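You operate a simulated robot arm through the tools that you are given. There is no shell and no other tool. Be economical: measure what you need, move in short steps, check, and stop when the job is done.

You run a simulated two-armed robot. Do the job below in one go: nothing can be reset, and whatever is moved stays where it is left.

JOB
The ROLL socket is faulty: move its plug to SPARE with the motors off, then jog ROLL to 1.
Fine: it is the cream plug on the black motor box; switch the motors on again and set the axis knob to SPARE; leave the purple plug in.

The check looks at the end state, three seconds after you hand in, the way a careful person would. Anything else that was tipped, shoved, dropped, spilled or broken makes it a failure.

ROBOT AND FRAMES
Two 7-joint arms with two-finger grippers on one trunk, hanging from a carriage that runs on a gantry, over the field with the corners [-1107, 2516], [-1143, 16], [37, -1], [72, 2499] (x, y) and turns from -390 to 297 degrees about z. Base frame: it is fixed where the carriage stands at the start and does not move with it; the origin is on the floor, on the carriage's upright axis, x ahead of it, y to its left, z up. Readings come in mm, degrees, newtons and seconds.
The left shoulder is at the start at [0, 236, 1498], the right one opposite. With the tool pointing down near the work surface each hand reaches from about 100 to 680 mm from the robot's upright axis, wherever it stands, measured 20 degrees to its own side. Places, roughly: axis knob [700, 100, 800]; cream plug (3x3x5 cm) [700, -200, 900]; red motor switch [600, -200, 800]; roll socket [700, -200, 800]; spare socket [800, -300, 800]; tilt socket [800, -200, 800]. Payload 3.43 kg a hand.
The TCP of each hand is the grasp point between the finger pads, 30 mm short of the fingertips. In the tool frame z runs along the fingers and y along their closing line. The gripper opens to 104 mm. The gripper's body begins 57 mm behind the TCP.
Orientation is that of the tool frame in the base frame, as a unit quaternion [x, y, z, w]. With the fingers straight down and closing along the base's y, the tool's x points along the base's -x, its y along +y and its z along -z.

CONTROLS
- The arms move only by the tool drive_tool. It takes "left_series", "right_series" or both (then of equal length, played together; a hand with none holds still); each is a list of rows, each a list of 3 entries, a list of its own where there are three numbers: the opening, from 0 (shut) to 1 (fully open), then the shift along the base's x, y, z in mm, then the turn, a rotation vector about the base's x, y, z in degrees. In form: [[fingers, [tx, ty, tz], [wx, wy, wz]], ...]. A call has 1 to 10 rows; each row shifts and turns the commanded pose from where the row before left it. Rows are played at 5 a second. More than 50 mm and 8.6 degrees between two rows, or a gripper value outside its range, and nothing of the call is played. Where a pose cannot be reached the arm comes as near as it can. A force on the tool above 40 N (or 10 N above the force at the start of the call, whichever is more), or a blocked arm, ends the call early, and 0.2 s more pass. The fingers move at their own pace (about 45 mm/s each) and stop on an object; they squeeze with about 41 N. The grip force told is the motor's: it shows also when the fingers shut on nothing. Time passes only in rows, and 0.2 s behind the last, so rows that do not move let the fingers close. The reply holds the time, the measured pose of the TCP, the force on the tool along the base axes, the opening and the grip force, in the units named above and with some noise, with the torque about the TCP (base axes, N m) and any sound that the robot's microphone picked up.
- Cameras (640 x 400 px; columns grow to the right, rows downward): "scene" is now at [270.8, -0.9, 1623.8]; the picture's right is [0.02, -1.00, 0.00], its down [-0.84, -0.01, -0.54] and it looks along [0.54, 0.01, -0.84] (base axes); focal length 255 px, centre (320, 200). "left" rides on the left gripper at [67, -18, -90] in its tool frame; the picture's right is [0.25, 0.97, 0.00], its down [-0.73, 0.19, -0.66] and it looks along [-0.64, 0.17, 0.75] (tool axes); focal length 218 px, centre (320, 200). "right" rides on the right gripper at [67, 18, -90] in its tool frame; the picture's right is [-0.25, 0.97, 0.00], its down [-0.73, -0.19, -0.66] and it looks along [-0.64, -0.17, 0.75] (tool axes); focal length 218 px, centre (320, 200). There is no depth. A picture from a camera that has moved, and an enlarged one, comes with that camera's place and axes in the base frame and with its lens.
- grab_frame(camera): a new picture of that camera. No time passes.
- slide_trunk(by): slides the trunk up (or, below 0, down) by that many mm; the arms and the scene camera ride with it, the base frame stays. It gives what a move gives, with no picture.
- drive_base(legs): drives the robot by 1 to 6 legs, each [ahead, left, turn to the left] in mm, mm and degrees, along the robot's own axes; the way and the turn of a leg run together, so that a leg with both is an arc; at most 1500 mm and 180 degrees a leg. The arms and the cameras ride along, it lands a little off, and it stops where it bumps. It keeps to its track: a leg is cut to what the track allows. It gives what a move gives.
- head_to(pan, tilt): turns the head with the scene camera to pan (to the left, within 86 degrees either way) and tilt (down, from -29 to 69), counted from straight ahead of the robot. It gives what a move gives.
- zoom(camera, box): a new picture of the part [left, top, right, bottom] of that camera's present view, enlarged. No time passes.
- job_done(): hands the job in; it is judged then, once.

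Work in short steps. Places have to be worked out from the pictures, the camera data and where the tool is seen: move nearer, look again, correct. Check each grasp and each placing, and mend what went wrong. You have 120 turns and 100 pictures in all, those below and enlarged ones among them. Open the grippers and draw the arms clear of the work before you hand the job in, unless the task says otherwise; then end with one line.

The tools are called after "Request:" as a command line: name --argument value ..., lists and objects as JSON in quotes. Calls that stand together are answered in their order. drive_tool: Moves the arms, as the interface text tells. Its arguments: {"type":"object","properties":{"left_series":{"type":"array","items":{"type":"array"}},"right_series":{"type":"array","items":{"type":"array"}}},"required":[]} The other tools are called the same way: slide_trunk (by) slides the trunk up or down; drive_base (legs) drives the base; head_to (pan, tilt) turns the head that bears the scene camera; grab_frame (camera) takes a picture; zoom (camera, box) takes an enlarged picture of a part of a camera's view; job_done () hands the job in.

At the start:

```text
time_s: 0.0
left_ee_pos: [567.4, 200.4, 1193.8]
left_tcp_rot: [0.0, 1.0, -0.001, 0.0]
left_contact_force: [0.3, -0.4, 0.0]
left_wrist_torque: [0.01, 0.0, -0.01]
left_finger_gap: 103.9
left_grasp_force: 0.0
right_ee_pos: [474.3, -238.1, 1167.6]
right_tcp_rot: [0.0, 1.0, 0.001, 0.0]
right_contact_force: [-0.6, 0.7, -0.3]
right_wrist_torque: [-0.03, 0.01, 0.03]
right_finger_gap: 103.8
right_grasp_force: 0.1
trunk travel left (down, up): [-408.0, 232.0]
robot x, y, heading: [-1.1, 1.3, -0.2]
head pan, tilt: [0.9, 57.4]
```

scene: 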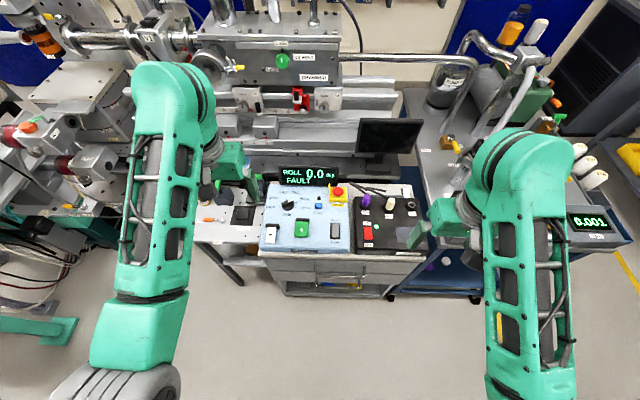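
right: 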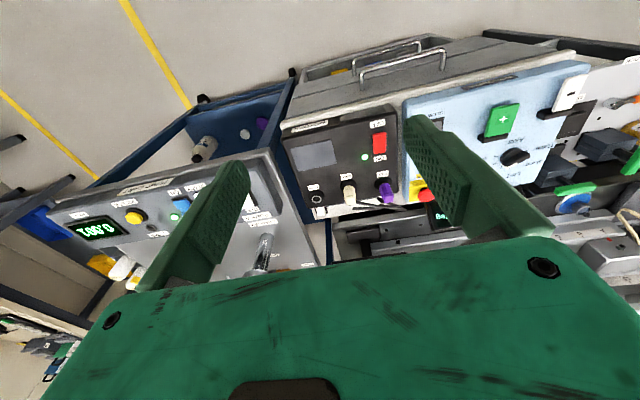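
left: 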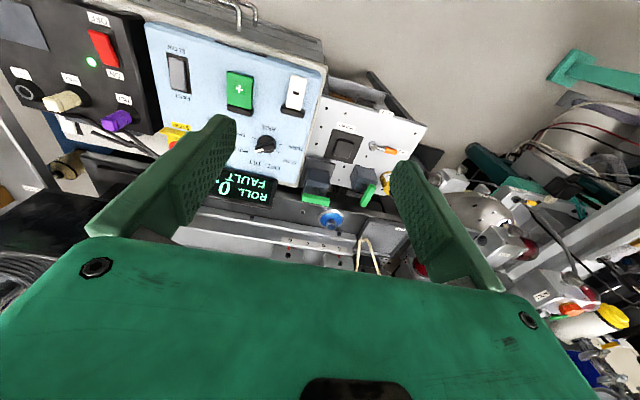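

Starting by zooming on the panels to read labels.

Request:
zoom --camera "scene" --box '[250, 150, 440, 270]'

Request:
zoom --camera "left" --box '[0, 0, 340, 212]'

Request:
zoom --camera "right" --box '[270, 60, 590, 260]'

```text
3.33 times, centred on (345, 210) of scene
camera zoom: at [270.8, -0.9, 1623.8], right [0.02, -1.0, 0.0], down [-0.84, -0.01, -0.54], along [0.54, 0.01, -0.84], focal length 850 px, centre (237, 167)
```

zoom: 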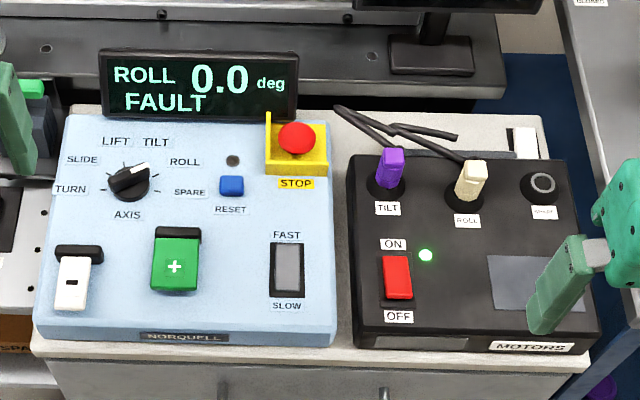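

```text
1.88 times, centred on (170, 106) of left
camera zoom: at [499.6, 181.9, 1282.7], right [-0.25, 0.97, 0.0], down [0.73, 0.19, 0.66], along [0.64, 0.17, -0.75], focal length 411 px, centre (602, 377)
```

zoom: 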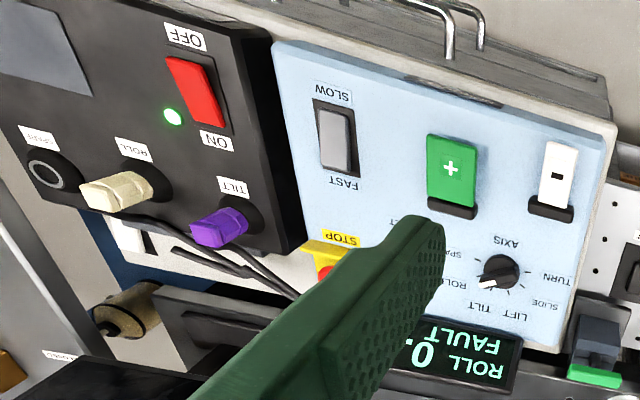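

```text
2.00 times, centred on (430, 160) of right
camera zoom: at [408.1, -219.7, 1257.2], right [0.25, 0.97, 0.0], down [0.73, -0.19, 0.66], along [0.64, -0.17, -0.75], focal length 436 px, centre (100, 280)
```

zoom: 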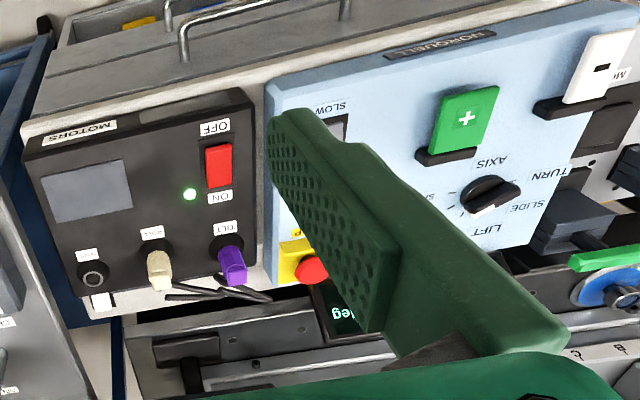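

The motors are on and the ROLL display shows FAULT. The cream plug is around (735,-235), which is a long reach. I'll retract the left hand, then move ahead and turn left to bring the right shoulder closer.

Request:
drive_tool --left_series '[[1, [-40, 0, 0], [0, 0, 0]], [1, [-40, 0, 0], [0, 0, 0]], [1, [-40, 0, 0], [0, 0, 0]], [1, [-40, 0, 0], [0, 0, 0]], [1, [-40, 0, 0], [0, 0, 0]]]' --right_series '[[1, [-20, 0, 0], [0, 0, 0]], [1, [-20, 0, 0], [0, 0, 0]], [1, [-20, 0, 0], [0, 0, 0]], [1, [-20, 0, 0], [0, 0, 0]], [1, [-20, 0, 0], [0, 0, 0]]]'

Request:
drive_base --legs '[[30, 0, 0], [0, 0, 30]]'

Request:
head_to --pan -30 --tilt 50

Request:
grab_frame --camera "scene"

```text
time_s: 1.2
left_ee_pos: [389.1, 199.8, 1137.1]
left_tcp_rot: [0.0, 1.0, 0.001, 0.002]
left_contact_force: [0.5, 0.4, 1.1]
left_wrist_torque: [-0.02, -0.01, 0.02]
left_finger_gap: 103.7
left_grasp_force: 0.1
left hand out of reach, approached as far as the arm can: row 3, 4, 5
right_ee_pos: [385.1, -236.7, 1135.5]
right_tcp_rot: [-0.001, 1.0, 0.0, 0.002]
right_contact_force: [-1.0, -0.2, -0.1]
right_wrist_torque: [-0.02, -0.02, 0.0]
right_finger_gap: 104.0
right_grasp_force: 0.0
right hand out of reach, approached as far as the arm can: row 1, 2, 3, 4, 5
trunk travel left (down, up): [-408.0, 232.0]
robot x, y, heading: [-0.3, 4.1, 0.1]
head pan, tilt: [0.9, 57.4]
```

```text
time_s: 3.5
left_ee_pos: [262.2, 371.5, 1137.9]
left_tcp_rot: [-0.266, 0.964, 0.001, 0.001]
left_contact_force: [0.3, 0.5, 0.5]
left_wrist_torque: [0.01, 0.01, -0.03]
left_finger_gap: 104.1
left_grasp_force: 0.0
right_ee_pos: [480.5, -3.9, 1135.8]
right_tcp_rot: [-0.267, 0.964, 0.001, 0.002]
right_contact_force: [-0.1, -0.1, 0.3]
right_wrist_torque: [-0.01, 0.01, -0.04]
right_finger_gap: 103.9
right_grasp_force: 0.1
trunk travel left (down, up): [-408.0, 232.0]
robot x, y, heading: [28.2, -2.6, 30.9]
head pan, tilt: [0.9, 57.4]
```

```text
time_s: 4.5
left_ee_pos: [263.1, 372.9, 1139.1]
left_tcp_rot: [-0.266, 0.964, 0.001, 0.001]
left_contact_force: [-0.6, -1.3, -0.2]
left_wrist_torque: [-0.02, 0.0, -0.03]
left_finger_gap: 104.2
left_grasp_force: 0.0
right_ee_pos: [482.0, -5.0, 1137.0]
right_tcp_rot: [-0.266, 0.964, 0.0, 0.001]
right_contact_force: [-0.5, 0.5, 0.3]
right_wrist_torque: [0.02, 0.02, 0.02]
right_finger_gap: 104.4
right_grasp_force: 0.1
trunk travel left (down, up): [-408.0, 232.0]
robot x, y, heading: [28.1, -2.1, 30.9]
head pan, tilt: [-30.0, 50.0]
```

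```text
93 pictures are left
camera scene: at [279.1, 102.1, 1633.2], right [0.02, -1.0, 0.0], down [-0.77, -0.01, -0.64], along [0.64, 0.01, -0.77], focal length 255 px, centre (320, 200)
```

scene: 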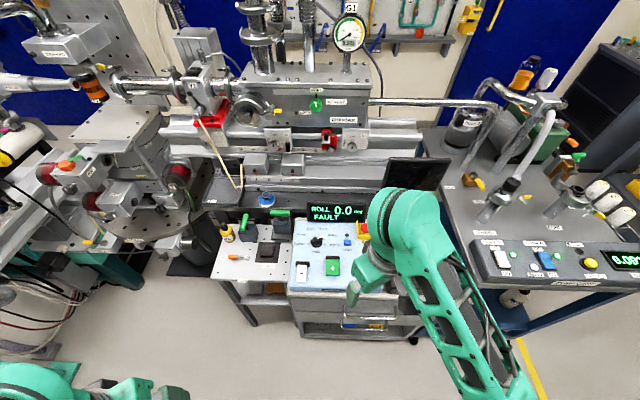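

I'll bring the right hand toward the black box at a safe height, squaring it to base axes.

Request:
drive_tool --right_series '[[1, [20, -28, 0], [0, 0, -8]], [1, [20, -28, 0], [0, 0, -8]], [1, [20, -28, 0], [0, 0, -8]], [1, [20, -28, 0], [0, 0, -6.9]], [1, [20, -28, -20], [0, 0, 0]]]'

Request:
grab_frame --camera "right"

Request:
grab_frame --camera "scene"

```text
time_s: 5.7
left_ee_pos: [262.7, 372.9, 1137.6]
left_tcp_rot: [-0.267, 0.964, 0.0, 0.002]
left_contact_force: [-0.5, -0.8, 0.3]
left_wrist_torque: [0.01, 0.01, -0.02]
left_finger_gap: 103.9
left_grasp_force: 0.0
right_ee_pos: [581.9, -144.9, 1114.0]
right_tcp_rot: [0.0, 1.0, 0.0, 0.003]
right_contact_force: [0.5, -0.3, 0.1]
right_wrist_torque: [-0.01, 0.03, 0.02]
right_finger_gap: 104.0
right_grasp_force: 0.0
trunk travel left (down, up): [-408.0, 232.0]
robot x, y, heading: [29.3, 0.1, 31.1]
head pan, tilt: [-30.0, 50.0]
```

```text
92 pictures are left
camera right: at [514.7, -126.2, 1202.8], right [0.25, 0.97, 0.0], down [0.73, -0.19, 0.66], along [0.64, -0.17, -0.75], focal length 218 px, centre (320, 200)
```

right: 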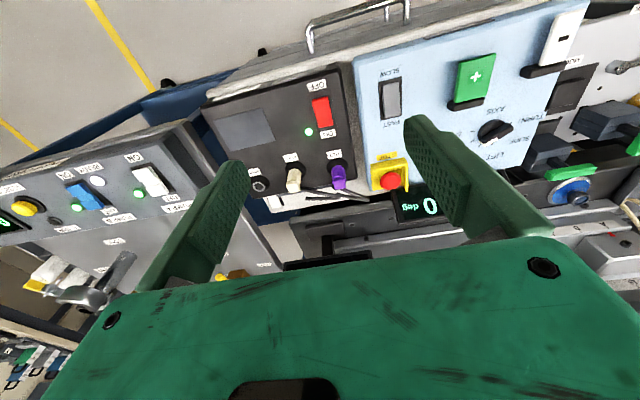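

```text
91 pictures are left
camera scene: at [279.3, 101.9, 1633.4], right [0.02, -1.0, 0.0], down [-0.77, -0.01, -0.64], along [0.64, 0.01, -0.77], focal length 255 px, centre (320, 200)
```

scene: 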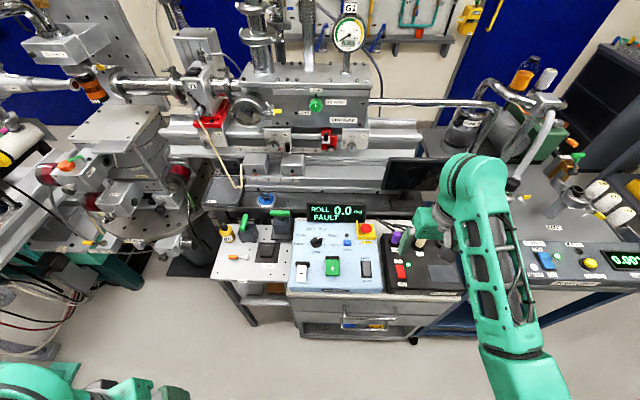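

Good view. Zooming both for triangulation.

Request:
zoom --camera "right" --box '[230, 50, 390, 210]'

Request:
zoom --camera "scene" --box '[280, 200, 480, 300]'

Request:
zoom --camera "right" --box '[350, 0, 600, 200]'

```text
2.50 times, centred on (310, 130) of right
camera zoom: at [514.7, -126.2, 1202.8], right [0.25, 0.97, 0.0], down [0.73, -0.19, 0.66], along [0.64, -0.17, -0.75], focal length 546 px, centre (345, 375)
```

zoom: 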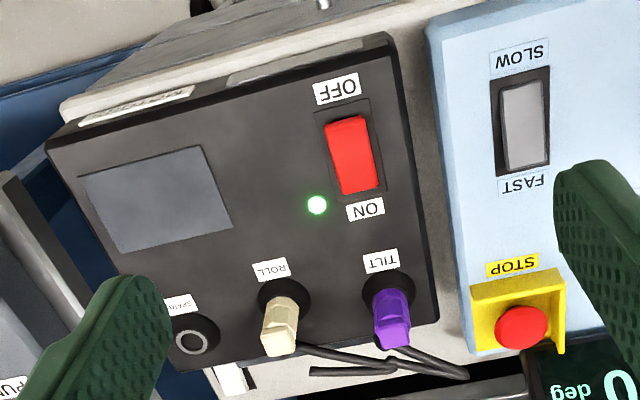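

```text
3.20 times, centred on (380, 250) of scene
camera zoom: at [279.3, 101.9, 1633.4], right [0.02, -1.0, 0.0], down [-0.77, -0.01, -0.64], along [0.64, 0.01, -0.77], focal length 816 px, centre (128, 40)
```

zoom: 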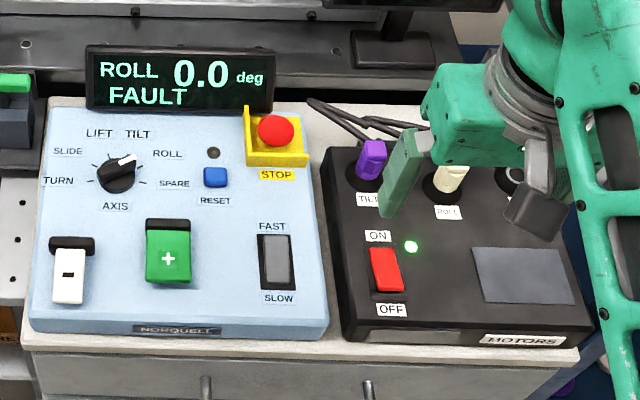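

```text
2.00 times, centred on (475, 100) of right
camera zoom: at [514.7, -126.2, 1202.8], right [0.25, 0.97, 0.0], down [0.73, -0.19, 0.66], along [0.64, -0.17, -0.75], focal length 436 px, centre (10, 400)
```

zoom: 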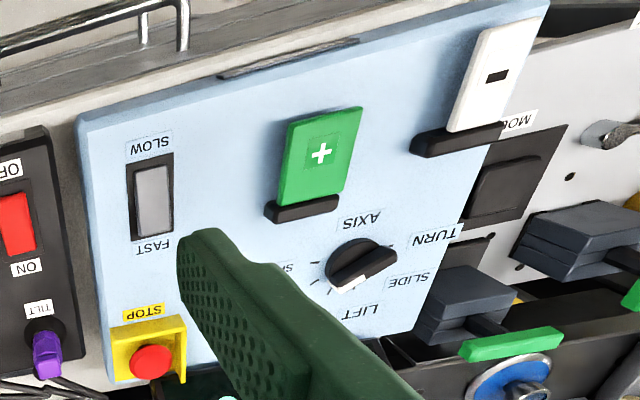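

Panel surface is around z≈838 and horizontal. The red switch's OFF end is at about (616,-155), the ROLL plug at about (735,-234). I'll close the right fingers and come down above the OFF end.

Request:
drive_tool --right_series '[[0, [7, -2, -40], [0, 0, 0]], [0, [7, -2, -40], [0, 0, 0]], [0, [7, -2, -40], [0, 0, 0]], [0, [7, -2, -40], [0, 0, 0]], [0, [6, -2, -39], [0, 0, 0]], [0, [0, 0, 0], [0, 0, 0]]]'

Request:
grab_frame --camera "right"

Request:
zoom --camera "scene" --box '[340, 200, 480, 300]'

```text
time_s: 7.1
left_ee_pos: [262.7, 372.7, 1137.6]
left_tcp_rot: [-0.267, 0.964, 0.001, 0.001]
left_contact_force: [-0.3, 1.1, 0.6]
left_wrist_torque: [-0.03, 0.01, 0.03]
left_finger_gap: 104.3
left_grasp_force: 0.0
right_ee_pos: [615.5, -154.1, 917.6]
right_tcp_rot: [0.0, 1.0, -0.001, 0.003]
right_contact_force: [-0.4, 0.5, 0.3]
right_wrist_torque: [0.0, 0.03, 0.0]
right_finger_gap: 0.2
right_grasp_force: 18.5
trunk travel left (down, up): [-408.0, 232.0]
robot x, y, heading: [29.8, -1.6, 31.0]
head pan, tilt: [-30.0, 50.0]
```

```text
87 pictures are left
camera right: at [548.9, -136.1, 1006.4], right [0.25, 0.97, 0.0], down [0.73, -0.19, 0.66], along [0.64, -0.17, -0.75], focal length 218 px, centre (320, 200)
```

right: 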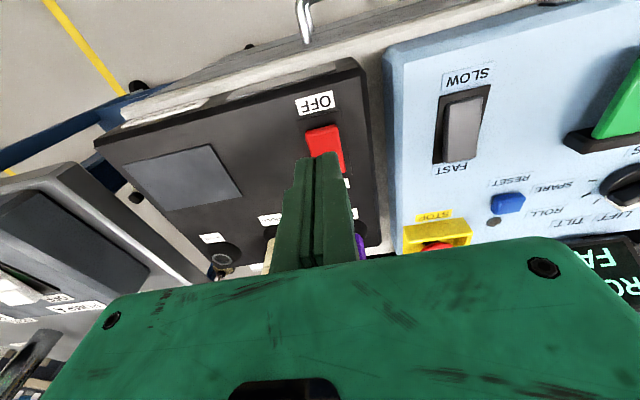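

```text
4.00 times, centred on (410, 250) of scene
camera zoom: at [279.1, 102.0, 1633.2], right [0.02, -1.0, 0.0], down [-0.77, -0.01, -0.64], along [0.64, 0.01, -0.77], focal length 1020 px, centre (-40, 0)
```

zoom: 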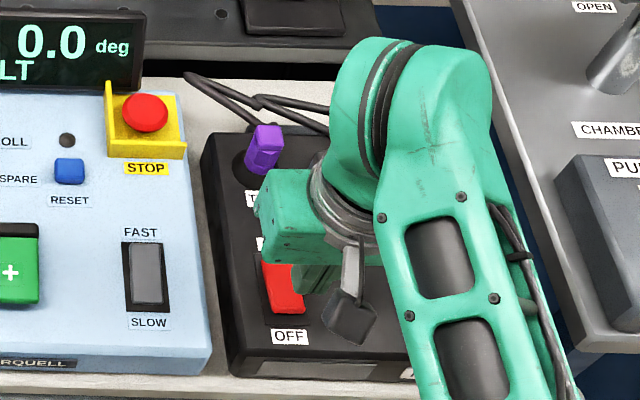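

OFF end edge at x≈616, y≈-150. I'll shift slightly and descend to near contact.

Request:
drive_tool --right_series '[[0, [5, 2, -10], [0, 0, 0]], [0, [0, 0, -10], [0, 0, 0]], [0, [0, 0, -8], [0, 0, 0]], [0, [0, 0, -4], [0, 0, 0]], [0, [0, 0, -4], [0, 0, 0]], [0, [0, 0, -3], [0, 0, 0]], [0, [0, 0, -3], [0, 0, 0]]]'

Request:
grab_frame --camera "right"

```text
time_s: 8.7
left_ee_pos: [262.0, 371.7, 1137.7]
left_tcp_rot: [-0.266, 0.964, 0.0, 0.001]
left_contact_force: [-0.2, -1.4, 0.5]
left_wrist_torque: [0.01, -0.02, -0.05]
left_finger_gap: 104.1
left_grasp_force: 0.0
right_ee_pos: [621.5, -152.8, 876.3]
right_tcp_rot: [0.0, 1.0, 0.001, 0.002]
right_contact_force: [-0.1, -0.1, -0.2]
right_wrist_torque: [0.0, -0.01, -0.01]
right_finger_gap: 0.0
right_grasp_force: 35.1
trunk travel left (down, up): [-408.0, 232.0]
robot x, y, heading: [29.8, -1.1, 30.8]
head pan, tilt: [-30.0, 50.0]
```

```text
85 pictures are left
camera right: at [554.0, -133.8, 966.2], right [0.25, 0.97, 0.0], down [0.73, -0.19, 0.66], along [0.64, -0.17, -0.75], focal length 218 px, centre (320, 200)
```

right: 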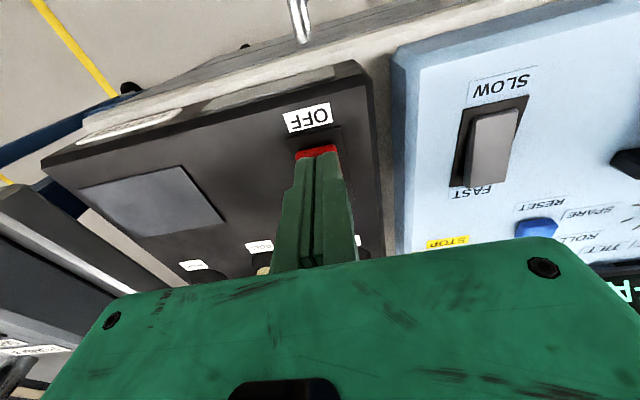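

Fingertips lie over the OFF end. Move back 4 mm and press down in small steps.

Request:
drive_tool --right_series '[[0, [-4, 0, -1], [0, 0, 0]], [0, [0, 0, -2], [0, 0, 0]], [0, [0, 0, -2], [0, 0, 0]], [0, [0, 0, -2], [0, 0, 0]], [0, [0, 0, -2], [0, 0, 0]], [0, [0, 0, -2], [0, 0, 0]]]'

Request:
grab_frame --camera "right"

```text
time_s: 10.1
left_ee_pos: [262.5, 373.0, 1139.2]
left_tcp_rot: [-0.267, 0.964, 0.001, 0.001]
left_contact_force: [0.5, -0.1, -0.3]
left_wrist_torque: [0.01, -0.02, 0.0]
left_finger_gap: 104.0
left_grasp_force: 0.1
right_ee_pos: [616.0, -153.5, 865.0]
right_tcp_rot: [0.001, 1.0, 0.0, 0.002]
right_contact_force: [-0.2, 0.7, -0.3]
right_wrist_torque: [0.02, 0.01, 0.0]
right_finger_gap: 0.0
right_grasp_force: 34.5
trunk travel left (down, up): [-408.0, 232.0]
robot x, y, heading: [28.1, 1.7, 31.1]
head pan, tilt: [-30.0, 50.0]
```

```text
84 pictures are left
camera right: at [548.7, -135.1, 954.0], right [0.25, 0.97, 0.0], down [0.73, -0.19, 0.66], along [0.64, -0.17, -0.75], focal length 218 px, centre (320, 200)
```

right: 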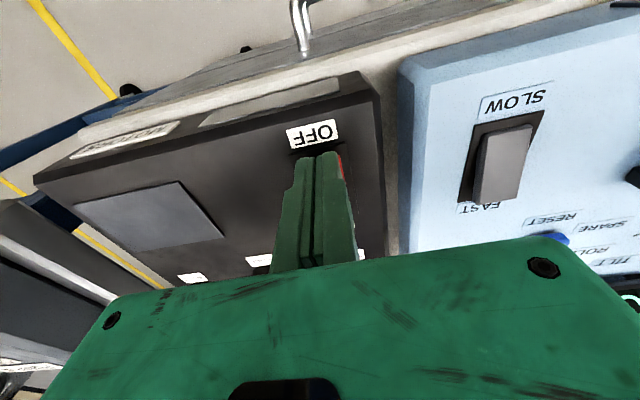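

Still no contact at tip z≈835; I'll shift +3 mm in y and continue down.

Request:
drive_tool --right_series '[[0, [0, 3, 0], [0, 0, 0]], [0, [0, 0, -2], [0, 0, 0]], [0, [0, 0, -2], [0, 0, 0]], [0, [0, 0, -2], [0, 0, 0]], [0, [0, 0, -2], [0, 0, 0]], [0, [0, 0, -2], [0, 0, 0]]]'

Request:
grab_frame --camera "right"

```text
time_s: 11.1
left_ee_pos: [262.1, 371.2, 1136.6]
left_tcp_rot: [-0.266, 0.964, 0.0, 0.002]
left_contact_force: [0.3, 0.6, 0.8]
left_wrist_torque: [-0.02, -0.01, 0.01]
left_finger_gap: 103.9
left_grasp_force: 0.0
right_ee_pos: [617.6, -148.8, 863.3]
right_tcp_rot: [0.0, 1.0, 0.002, 0.005]
right_contact_force: [-11.1, -2.9, 15.5]
right_wrist_torque: [-0.06, 0.12, -0.08]
right_finger_gap: 0.0
right_grasp_force: 34.2
trunk travel left (down, up): [-408.0, 232.0]
robot x, y, heading: [32.0, -3.2, 31.0]
head pan, tilt: [-30.0, 50.0]
stopped in row 4 (right hand): the force on the tool passed its limit (the readings are from after the stop); the commanded pose is now the measured one
```

```text
83 pictures are left
camera right: at [550.5, -131.5, 952.3], right [0.25, 0.97, 0.01], down [0.72, -0.19, 0.66], along [0.64, -0.16, -0.75], focal length 218 px, centre (320, 200)
```

right: 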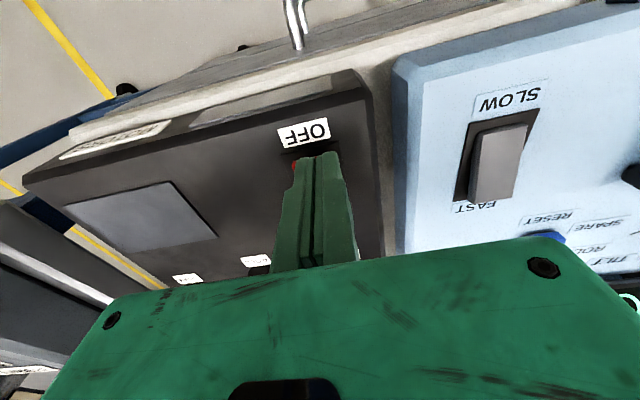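

Contact was made. Lift up to inspect the switch and LED.

Request:
drive_tool --right_series '[[0, [-2, 0, 20], [0, 0, 0]], [0, [-20, 0, 40], [0, 0, 0]], [0, [-20, 0, 40], [0, 0, 0]]]'

Request:
zoom --camera "right" --box '[200, 40, 440, 260]'

Request:
zoom --camera "scene" --box '[280, 200, 480, 300]'

```text
time_s: 11.8
left_ee_pos: [262.4, 371.1, 1137.6]
left_tcp_rot: [-0.266, 0.964, 0.0, 0.002]
left_contact_force: [-0.3, -0.2, -0.3]
left_wrist_torque: [-0.03, 0.01, -0.01]
left_finger_gap: 104.1
left_grasp_force: 0.1
right_ee_pos: [577.3, -145.7, 961.0]
right_tcp_rot: [0.0, 1.0, 0.001, 0.003]
right_contact_force: [0.4, -0.4, -0.8]
right_wrist_torque: [-0.02, -0.02, 0.0]
right_finger_gap: 0.0
right_grasp_force: 34.6
trunk travel left (down, up): [-408.0, 232.0]
robot x, y, heading: [33.2, 0.8, 31.1]
head pan, tilt: [-30.0, 50.0]
```

```text
1.82 times, centred on (320, 150) of right
camera zoom: at [510.4, -129.1, 1049.9], right [0.25, 0.97, 0.01], down [0.72, -0.19, 0.66], along [0.64, -0.16, -0.75], focal length 397 px, centre (320, 291)
```

zoom: 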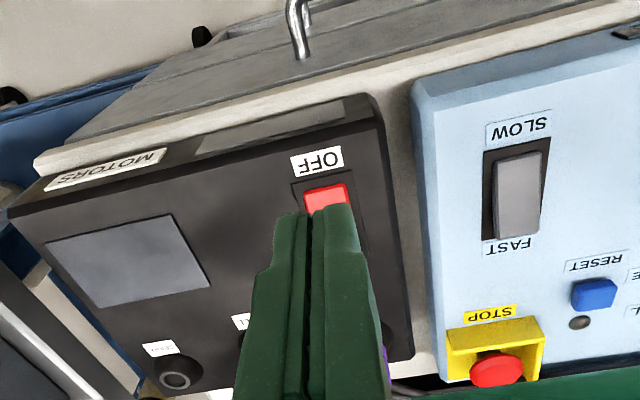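

```text
3.20 times, centred on (380, 250) of scene
camera zoom: at [278.8, 101.9, 1633.1], right [0.02, -1.0, 0.0], down [-0.77, -0.01, -0.64], along [0.64, 0.01, -0.77], focal length 816 px, centre (128, 40)
```

zoom: 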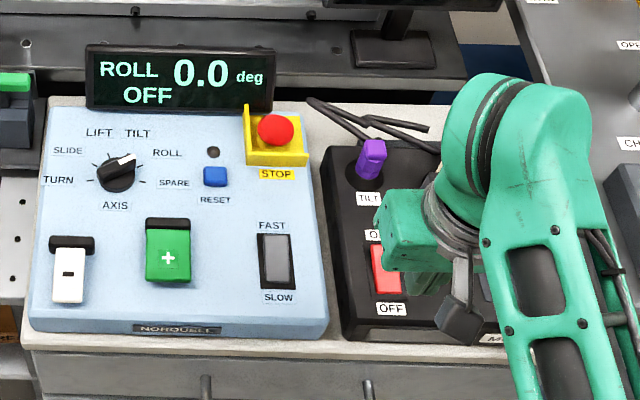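

Display now shows OFF: the motors are off. Next, open the fingers and move above the cream plug.

Request:
drive_tool --right_series '[[0.7, [0, 0, 20], [0, 0, 0]], [0.7, [40, -22, 0], [0, 0, 0]], [0.7, [40, -22, 0], [0, 0, 0]], [0.7, [35, -22, 0], [0, 0, 0]], [0.7, [20, -22, 0], [0, 0, 0]], [0.7, [0, 0, 0], [0, 0, 0]]]'

Request:
grab_frame --camera "right"

Request:
grab_frame --camera "scene"

```text
time_s: 13.2
left_ee_pos: [262.2, 372.7, 1137.2]
left_tcp_rot: [-0.267, 0.964, 0.001, 0.001]
left_contact_force: [-0.6, 0.2, 0.6]
left_wrist_torque: [0.01, 0.03, 0.02]
left_finger_gap: 104.2
left_grasp_force: 0.0
right_ee_pos: [714.6, -235.5, 982.0]
right_tcp_rot: [0.0, 1.0, 0.001, 0.003]
right_contact_force: [0.3, 0.1, 0.0]
right_wrist_torque: [-0.01, -0.02, 0.0]
right_finger_gap: 72.9
right_grasp_force: 0.1
trunk travel left (down, up): [-408.0, 232.0]
robot x, y, heading: [28.7, -1.1, 30.8]
head pan, tilt: [-30.0, 50.0]
```

```text
80 pictures are left
camera right: at [646.7, -217.6, 1069.7], right [0.25, 0.97, 0.01], down [0.72, -0.19, 0.66], along [0.64, -0.16, -0.75], focal length 218 px, centre (320, 200)
```

right: 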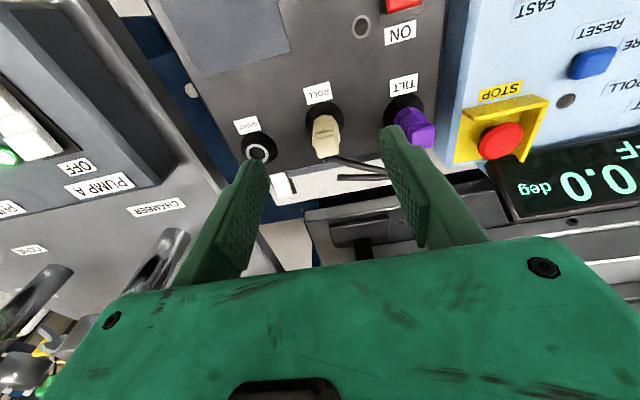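

```text
79 pictures are left
camera scene: at [278.7, 102.0, 1633.2], right [0.02, -1.0, 0.0], down [-0.77, -0.01, -0.64], along [0.64, 0.01, -0.77], focal length 255 px, centre (320, 200)
```

scene: 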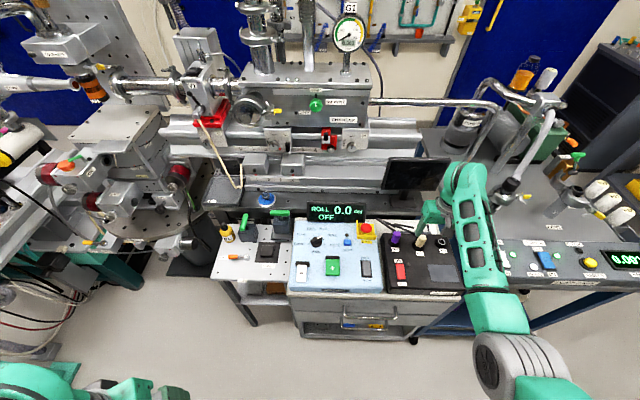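

Zoom on both for plug and socket locations.

Request:
zoom --camera "right" --box '[220, 60, 460, 210]'

Request:
zoom --camera "scene" --box '[380, 200, 480, 300]'

```text
2.67 times, centred on (340, 135) of right
camera zoom: at [646.7, -217.6, 1069.7], right [0.25, 0.97, 0.01], down [0.72, -0.19, 0.66], along [0.64, -0.16, -0.75], focal length 582 px, centre (267, 373)
```

zoom: 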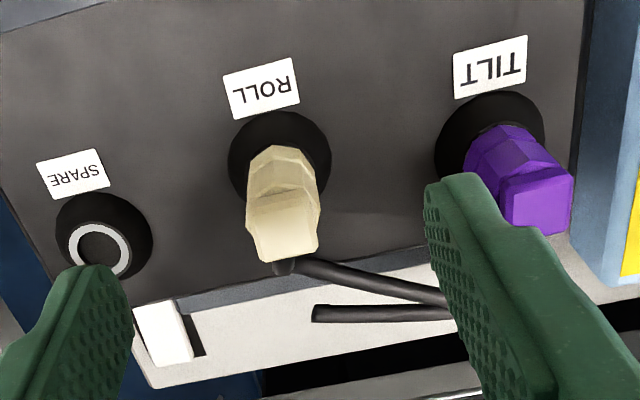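

```text
4.00 times, centred on (430, 250) of scene
camera zoom: at [278.7, 102.0, 1633.2], right [0.02, -1.0, 0.0], down [-0.77, -0.01, -0.64], along [0.64, 0.01, -0.77], focal length 1020 px, centre (-120, 0)
```

zoom: 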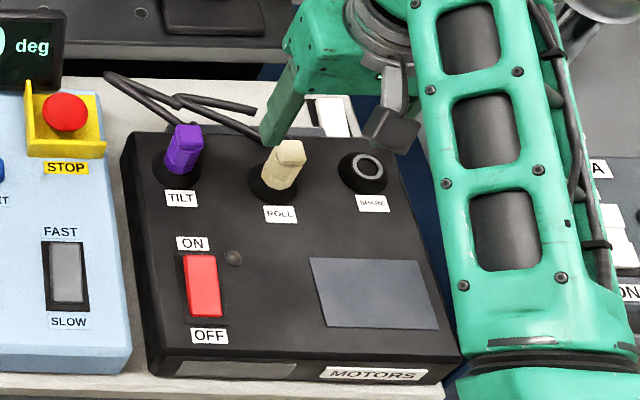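

Cream plug is vertical near (735,-234), top ≈893. SPARE is at about (747,-316). Descend around the cream plug, staying open.

Request:
drive_tool --right_series '[[0.7, [20, 1, 0], [0, 0, 0]], [0.7, [0, 0, -30], [0, 0, 0]], [0.7, [0, 0, -30], [0, 0, 0]], [0.7, [0, 0, -20], [0, 0, 0]], [0.7, [0, 0, -10], [0, 0, 0]], [0.7, [0, 0, -8], [0, 0, 0]]]'

Request:
grab_frame --camera "right"

Request:
zoom --camera "scene" --box '[380, 200, 480, 300]'

```text
time_s: 14.7
left_ee_pos: [261.4, 372.7, 1139.3]
left_tcp_rot: [-0.266, 0.964, 0.0, 0.002]
left_contact_force: [0.0, -0.5, -0.3]
left_wrist_torque: [0.0, 0.01, 0.0]
left_finger_gap: 104.0
left_grasp_force: 0.0
right_ee_pos: [730.5, -233.9, 882.4]
right_tcp_rot: [-0.001, 1.0, 0.002, 0.004]
right_contact_force: [-0.2, -0.1, -0.2]
right_wrist_torque: [0.0, -0.01, -0.01]
right_finger_gap: 73.1
right_grasp_force: 0.0
trunk travel left (down, up): [-408.0, 232.0]
robot x, y, heading: [28.7, 1.2, 30.8]
head pan, tilt: [-30.0, 50.0]
```

```text
76 pictures are left
camera right: at [663.7, -217.7, 972.2], right [0.25, 0.97, 0.01], down [0.72, -0.19, 0.66], along [0.64, -0.16, -0.75], focal length 218 px, centre (320, 200)
```

right: 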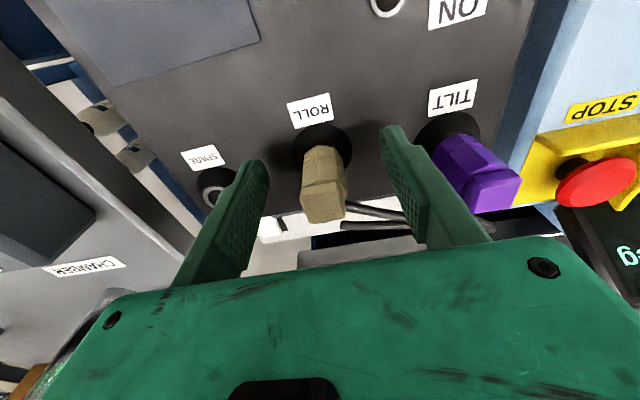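

```text
4.00 times, centred on (430, 250) of scene
camera zoom: at [278.8, 102.0, 1633.2], right [0.02, -1.0, 0.0], down [-0.77, -0.01, -0.64], along [0.64, 0.01, -0.77], focal length 1020 px, centre (-120, 0)
```

zoom: 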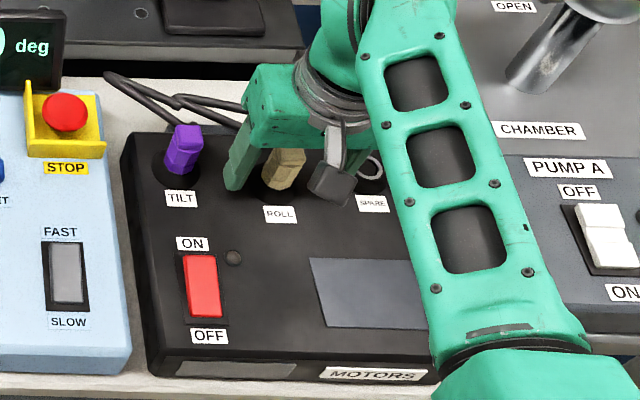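

Fingers straddle the plug, centred. Close.

Request:
drive_tool --right_series '[[0.1, [1, 0, 0], [0, 0, 0]], [0.1, [0, 0, 0], [0, 0, 0]], [0.1, [0, 0, 0], [0, 0, 0]], [0.1, [0, 0, 0], [0, 0, 0]], [0.1, [0, 0, 0], [0, 0, 0]]]'

Request:
grab_frame --camera "right"

```text
time_s: 15.8
left_ee_pos: [263.0, 371.9, 1139.6]
left_tcp_rot: [-0.266, 0.964, 0.001, 0.001]
left_contact_force: [-0.6, 0.5, -0.3]
left_wrist_torque: [-0.01, 0.0, -0.02]
left_finger_gap: 104.1
left_grasp_force: 0.2
right_ee_pos: [731.5, -234.9, 884.3]
right_tcp_rot: [0.0, 1.0, 0.002, 0.004]
right_contact_force: [0.5, -1.1, -1.1]
right_wrist_torque: [-0.07, 0.02, -0.01]
right_finger_gap: 24.9
right_grasp_force: 41.0
trunk travel left (down, up): [-408.0, 232.0]
robot x, y, heading: [31.0, 0.0, 31.1]
head pan, tilt: [-30.0, 50.0]
```

```text
74 pictures are left
camera right: at [665.2, -217.8, 973.0], right [0.25, 0.97, 0.01], down [0.72, -0.19, 0.66], along [0.64, -0.16, -0.75], focal length 218 px, centre (320, 200)
```

right: 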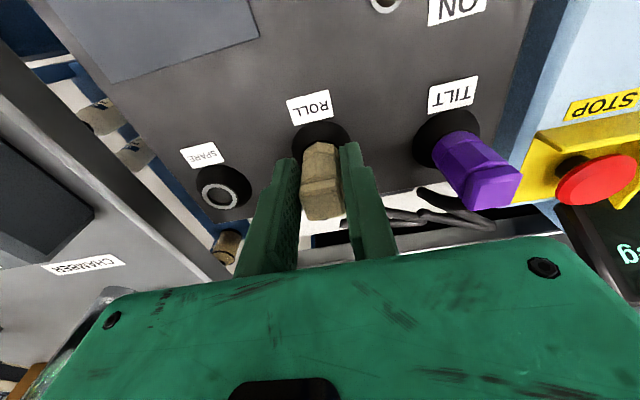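

Gripped (gap 24.9). Pull straight up gently.

Request:
drive_tool --right_series '[[0.1, [0, 0, 4], [0, 0, 0]], [0.1, [0, 0, 4], [0, 0, 0]], [0.1, [0, 0, 6], [0, 0, 0]], [0.1, [0, 0, 10], [0, 0, 0]], [0.1, [0, 0, 12], [0, 0, 0]], [0.1, [0, 0, 14], [0, 0, 0]]]'

Request:
grab_frame --camera "right"

```text
time_s: 17.2
left_ee_pos: [263.6, 372.9, 1138.3]
left_tcp_rot: [-0.266, 0.964, 0.0, 0.002]
left_contact_force: [-0.6, -0.9, 0.0]
left_wrist_torque: [-0.04, 0.02, 0.0]
left_finger_gap: 103.9
left_grasp_force: 0.1
right_ee_pos: [734.5, -236.2, 935.9]
right_tcp_rot: [0.0, 1.0, 0.001, 0.004]
right_contact_force: [0.4, -0.6, -0.4]
right_wrist_torque: [0.0, 0.01, 0.02]
right_finger_gap: 24.9
right_grasp_force: 41.1
trunk travel left (down, up): [-408.0, 232.0]
robot x, y, heading: [29.9, -1.1, 31.0]
head pan, tilt: [-30.0, 50.0]
```

```text
73 pictures are left
camera right: at [666.1, -218.7, 1025.4], right [0.25, 0.97, 0.01], down [0.72, -0.19, 0.66], along [0.64, -0.16, -0.75], focal length 218 px, centre (320, 200)
```

right: 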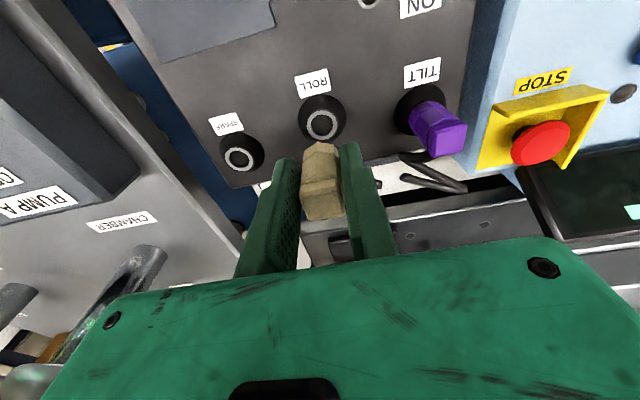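

Plug is out. Zoom to measure ROLL→SPARE offset.

Request:
zoom --camera "right" --box '[200, 60, 460, 220]'

Request:
zoom --camera "scene" --box '[380, 200, 480, 300]'

```text
2.46 times, centred on (330, 140) of right
camera zoom: at [666.1, -218.7, 1025.4], right [0.25, 0.97, 0.01], down [0.72, -0.19, 0.66], along [0.64, -0.16, -0.75], focal length 537 px, centre (295, 348)
```

zoom: 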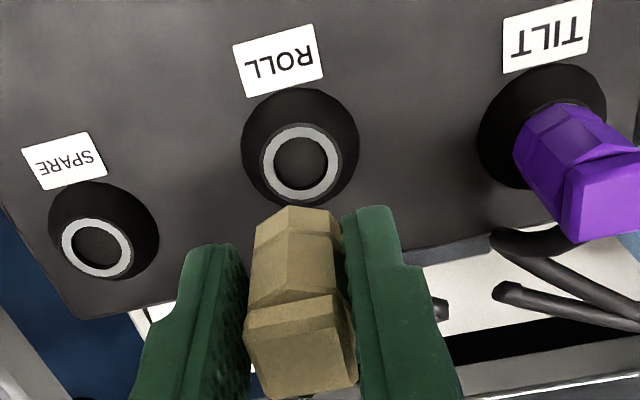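

```text
4.00 times, centred on (430, 250) of scene
camera zoom: at [278.9, 101.9, 1633.2], right [0.02, -1.0, 0.0], down [-0.77, -0.01, -0.64], along [0.64, 0.01, -0.77], focal length 1020 px, centre (-120, 0)
```

zoom: 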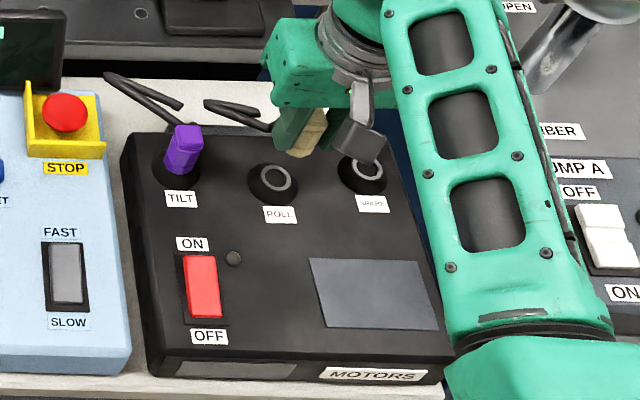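

Offset ROLL→SPARE ≈ (12,-80). Move the plug over SPARE at this height and compare the image with the ROLL alignment view (ring at zoom pixel ≈(300,163)).

Request:
drive_tool --right_series '[[0.1, [3, -27, 0], [0, 0, 0]], [0.1, [4, -27, 0], [0, 0, 0]], [0.1, [4, -25, 0], [0, 0, 0]], [0.1, [0, 0, 0], [0, 0, 0]], [0.1, [0, 0, 0], [0, 0, 0]]]'

Request:
zoom --camera "right" --box '[200, 60, 460, 220]'

Request:
zoom --camera "scene" --box '[380, 200, 480, 300]'

```text
time_s: 18.4
left_ee_pos: [263.2, 372.1, 1138.3]
left_tcp_rot: [-0.267, 0.964, 0.001, 0.002]
left_contact_force: [-0.2, 0.5, -0.3]
left_wrist_torque: [0.0, 0.02, -0.01]
left_finger_gap: 104.0
left_grasp_force: 0.1
right_ee_pos: [742.3, -316.1, 937.2]
right_tcp_rot: [-0.001, 1.0, 0.002, 0.003]
right_contact_force: [0.2, -0.2, 0.0]
right_wrist_torque: [0.03, 0.03, 0.0]
right_finger_gap: 25.0
right_grasp_force: 40.7
trunk travel left (down, up): [-408.0, 232.0]
robot x, y, heading: [30.6, -0.1, 31.0]
head pan, tilt: [-30.0, 50.0]
```

```text
2.46 times, centred on (330, 140) of right
camera zoom: at [675.3, -298.2, 1026.1], right [0.25, 0.97, 0.01], down [0.72, -0.19, 0.66], along [0.64, -0.16, -0.75], focal length 537 px, centre (295, 348)
```

zoom: 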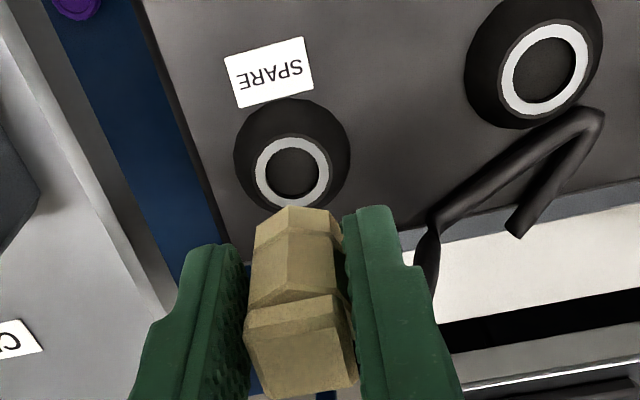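

```text
4.00 times, centred on (430, 250) of scene
camera zoom: at [278.9, 101.9, 1633.2], right [0.02, -1.0, 0.0], down [-0.77, -0.01, -0.64], along [0.64, 0.01, -0.77], focal length 1020 px, centre (-120, 0)
```

zoom: 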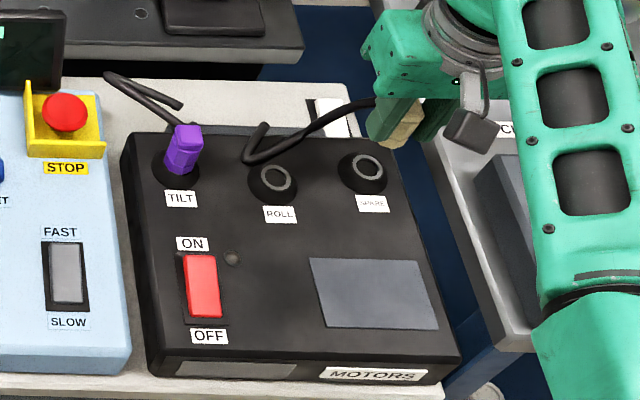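

Ring is close to the reference; small correction (+1,-3), then lower partway and re-check.

Request:
drive_tool --right_series '[[0.1, [1.2, -2.8, 0], [0, 0, 0]], [0.1, [0, 0, -12], [0, 0, 0]], [0.1, [0, 0, -12], [0, 0, 0]], [0.1, [0, 0, 0], [0, 0, 0]]]'

Request:
zoom --camera "right" --box '[200, 60, 460, 220]'

Request:
zoom --camera "scene" --box '[420, 210, 500, 260]'

```text
time_s: 19.4
left_ee_pos: [262.9, 373.1, 1138.5]
left_tcp_rot: [-0.266, 0.964, 0.0, 0.002]
left_contact_force: [-0.1, 0.9, -0.8]
left_wrist_torque: [0.0, 0.03, 0.0]
left_finger_gap: 104.2
left_grasp_force: 0.0
right_ee_pos: [745.2, -317.8, 910.9]
right_tcp_rot: [0.0, 1.0, 0.001, 0.004]
right_contact_force: [0.0, -0.3, -0.2]
right_wrist_torque: [0.01, 0.0, -0.02]
right_finger_gap: 25.0
right_grasp_force: 41.0
trunk travel left (down, up): [-408.0, 232.0]
robot x, y, heading: [30.5, -0.7, 30.7]
head pan, tilt: [-30.0, 50.0]
```

```text
2.46 times, centred on (330, 140) of right
camera zoom: at [677.5, -300.0, 999.9], right [0.25, 0.97, 0.01], down [0.72, -0.19, 0.66], along [0.64, -0.16, -0.75], focal length 537 px, centre (295, 348)
```

zoom: 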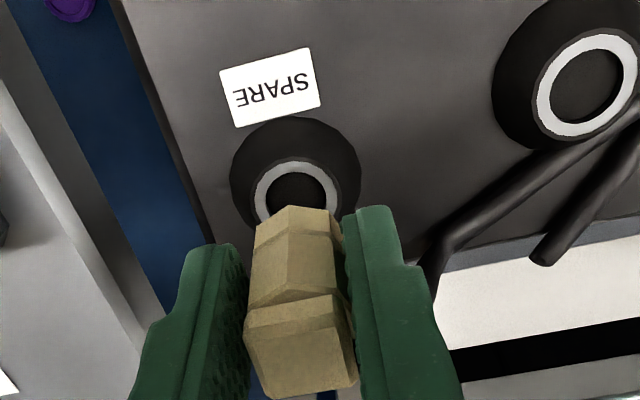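

```text
8.00 times, centred on (460, 235) of scene
camera zoom: at [278.8, 102.0, 1633.2], right [0.02, -1.0, 0.0], down [-0.77, -0.01, -0.64], along [0.64, 0.01, -0.77], focal length 2041 px, centre (-800, -80)
```

zoom: 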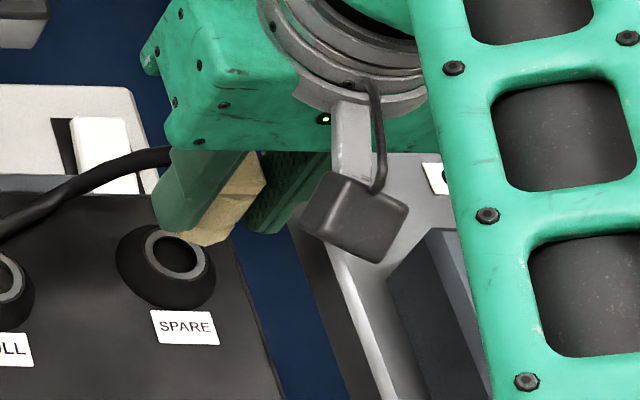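

Alignment says shift ≈(-2.5,-0.7). Apply and lower gently with force feel.

Request:
drive_tool --right_series '[[0.1, [-2.5, -0.7, 0], [0, 0, 0]], [0.1, [0, 0, -5], [0, 0, 0]], [0.1, [0, 0, -4], [0, 0, 0]], [0.1, [0, 0, -3], [0, 0, 0]], [0.1, [0, 0, -3], [0, 0, 0]]]'

Request:
zoom --camera "right" --box '[200, 60, 460, 220]'

Request:
zoom --camera "scene" --box '[420, 210, 500, 260]'

```text
time_s: 20.6
left_ee_pos: [262.0, 371.8, 1139.0]
left_tcp_rot: [-0.266, 0.964, 0.0, 0.001]
left_contact_force: [-0.3, -0.4, 0.7]
left_wrist_torque: [0.0, 0.0, -0.01]
left_finger_gap: 104.0
left_grasp_force: 0.1
right_ee_pos: [742.7, -320.1, 895.7]
right_tcp_rot: [0.0, 1.0, 0.001, 0.004]
right_contact_force: [-0.5, -0.2, -0.9]
right_wrist_torque: [-0.04, 0.04, -0.02]
right_finger_gap: 24.9
right_grasp_force: 41.0
trunk travel left (down, up): [-408.0, 232.0]
robot x, y, heading: [27.7, -2.2, 30.6]
head pan, tilt: [-30.0, 50.0]
```

```text
2.46 times, centred on (330, 140) of right
camera zoom: at [675.3, -301.1, 985.2], right [0.25, 0.97, 0.01], down [0.72, -0.19, 0.66], along [0.64, -0.16, -0.75], focal length 537 px, centre (295, 348)
```

zoom: 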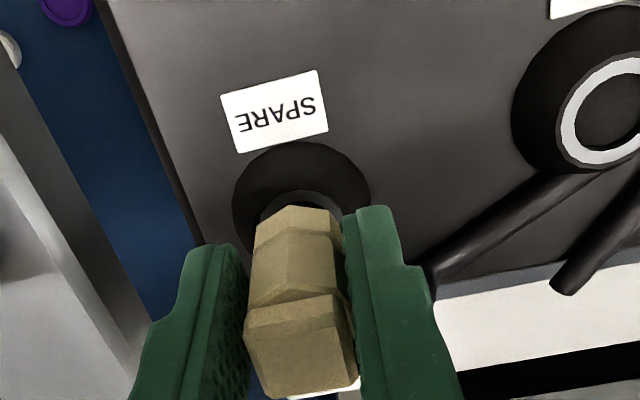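

```text
8.00 times, centred on (460, 235) of scene
camera zoom: at [278.8, 102.0, 1633.2], right [0.02, -1.0, 0.0], down [-0.77, -0.01, -0.64], along [0.64, 0.01, -0.77], focal length 2041 px, centre (-800, -80)
```

zoom: 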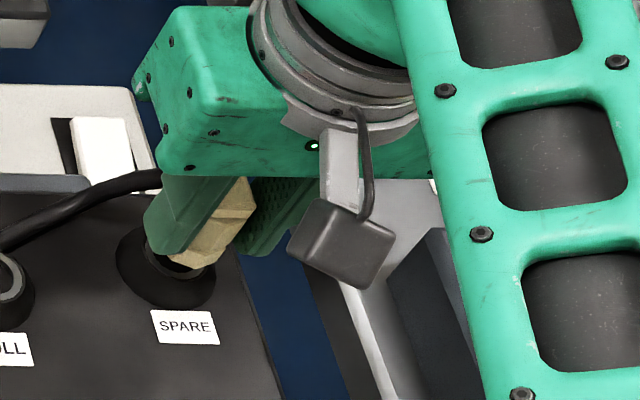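

Collar-edge comparison against the ROLL reference says x should go back about +2 mm. Apply and continue down gently.

Request:
drive_tool --right_series '[[0.1, [2, 0, 0], [0, 0, 0]], [0.1, [0, 0, -3], [0, 0, 0]], [0.1, [0, 0, -3], [0, 0, 0]], [0.1, [0, 0, -2], [0, 0, 0]], [0.1, [0, 0, -2], [0, 0, 0]], [0.1, [0, 0, -2], [0, 0, 0]]]'

Request:
zoom --camera "right" --box '[200, 60, 460, 220]'

```text
time_s: 22.1
left_ee_pos: [263.2, 372.8, 1138.4]
left_tcp_rot: [-0.266, 0.964, 0.001, 0.002]
left_contact_force: [0.0, 0.2, -0.4]
left_wrist_torque: [0.0, -0.01, 0.04]
left_finger_gap: 104.1
left_grasp_force: 0.1
right_ee_pos: [745.6, -319.3, 884.5]
right_tcp_rot: [0.0, 1.0, 0.002, 0.004]
right_contact_force: [-0.9, 0.0, 2.9]
right_wrist_torque: [-0.12, 0.05, -0.01]
right_finger_gap: 25.2
right_grasp_force: 40.7
trunk travel left (down, up): [-408.0, 232.0]
robot x, y, heading: [30.5, 0.6, 30.9]
head pan, tilt: [-30.0, 50.0]
```

```text
2.46 times, centred on (330, 140) of right
camera zoom: at [677.2, -300.8, 973.1], right [0.25, 0.97, 0.01], down [0.72, -0.19, 0.66], along [0.64, -0.16, -0.75], focal length 537 px, centre (295, 348)
```

zoom: 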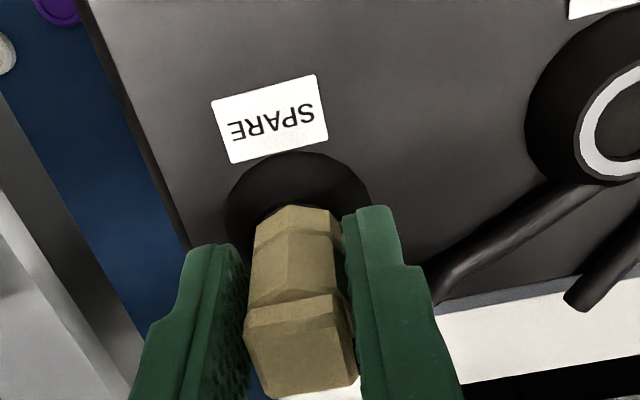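

Collar edge matches the ROLL seated view at the same height (884.5). Push a bit more to confirm seating.

Request:
drive_tool --right_series '[[0.1, [0, 0, -2], [0, 0, 0]], [0.1, [0, 0, -2], [0, 0, 0]], [0.1, [0, 0, 0], [0, 0, 0]]]'

Request:
zoom --camera "scene" --box '[420, 210, 500, 260]'

```text
time_s: 22.9
left_ee_pos: [263.0, 371.7, 1139.7]
left_tcp_rot: [-0.266, 0.964, 0.0, 0.002]
left_contact_force: [0.3, -0.3, 0.7]
left_wrist_torque: [-0.02, 0.03, -0.01]
left_finger_gap: 104.2
left_grasp_force: 0.0
right_ee_pos: [748.0, -320.3, 881.8]
right_tcp_rot: [0.0, 1.0, 0.001, 0.006]
right_contact_force: [-10.0, 3.2, 28.3]
right_wrist_torque: [0.09, 0.27, -0.02]
right_finger_gap: 25.0
right_grasp_force: 40.9
trunk travel left (down, up): [-408.0, 232.0]
robot x, y, heading: [27.5, -0.2, 30.8]
head pan, tilt: [-30.0, 50.0]
```

```text
8.00 times, centred on (460, 235) of scene
camera zoom: at [279.2, 101.7, 1633.6], right [0.02, -1.0, 0.0], down [-0.77, -0.01, -0.64], along [0.64, 0.01, -0.77], focal length 2041 px, centre (-800, -80)
```

zoom: 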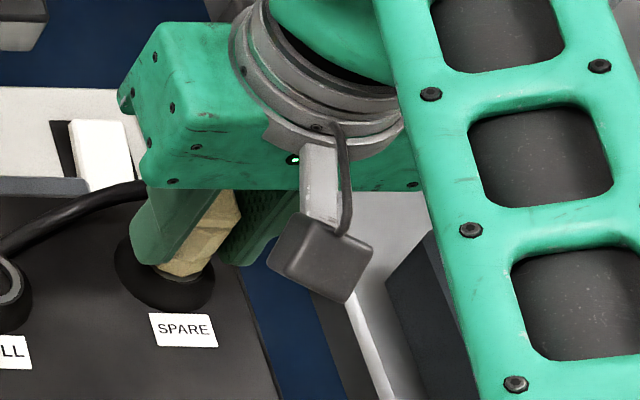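

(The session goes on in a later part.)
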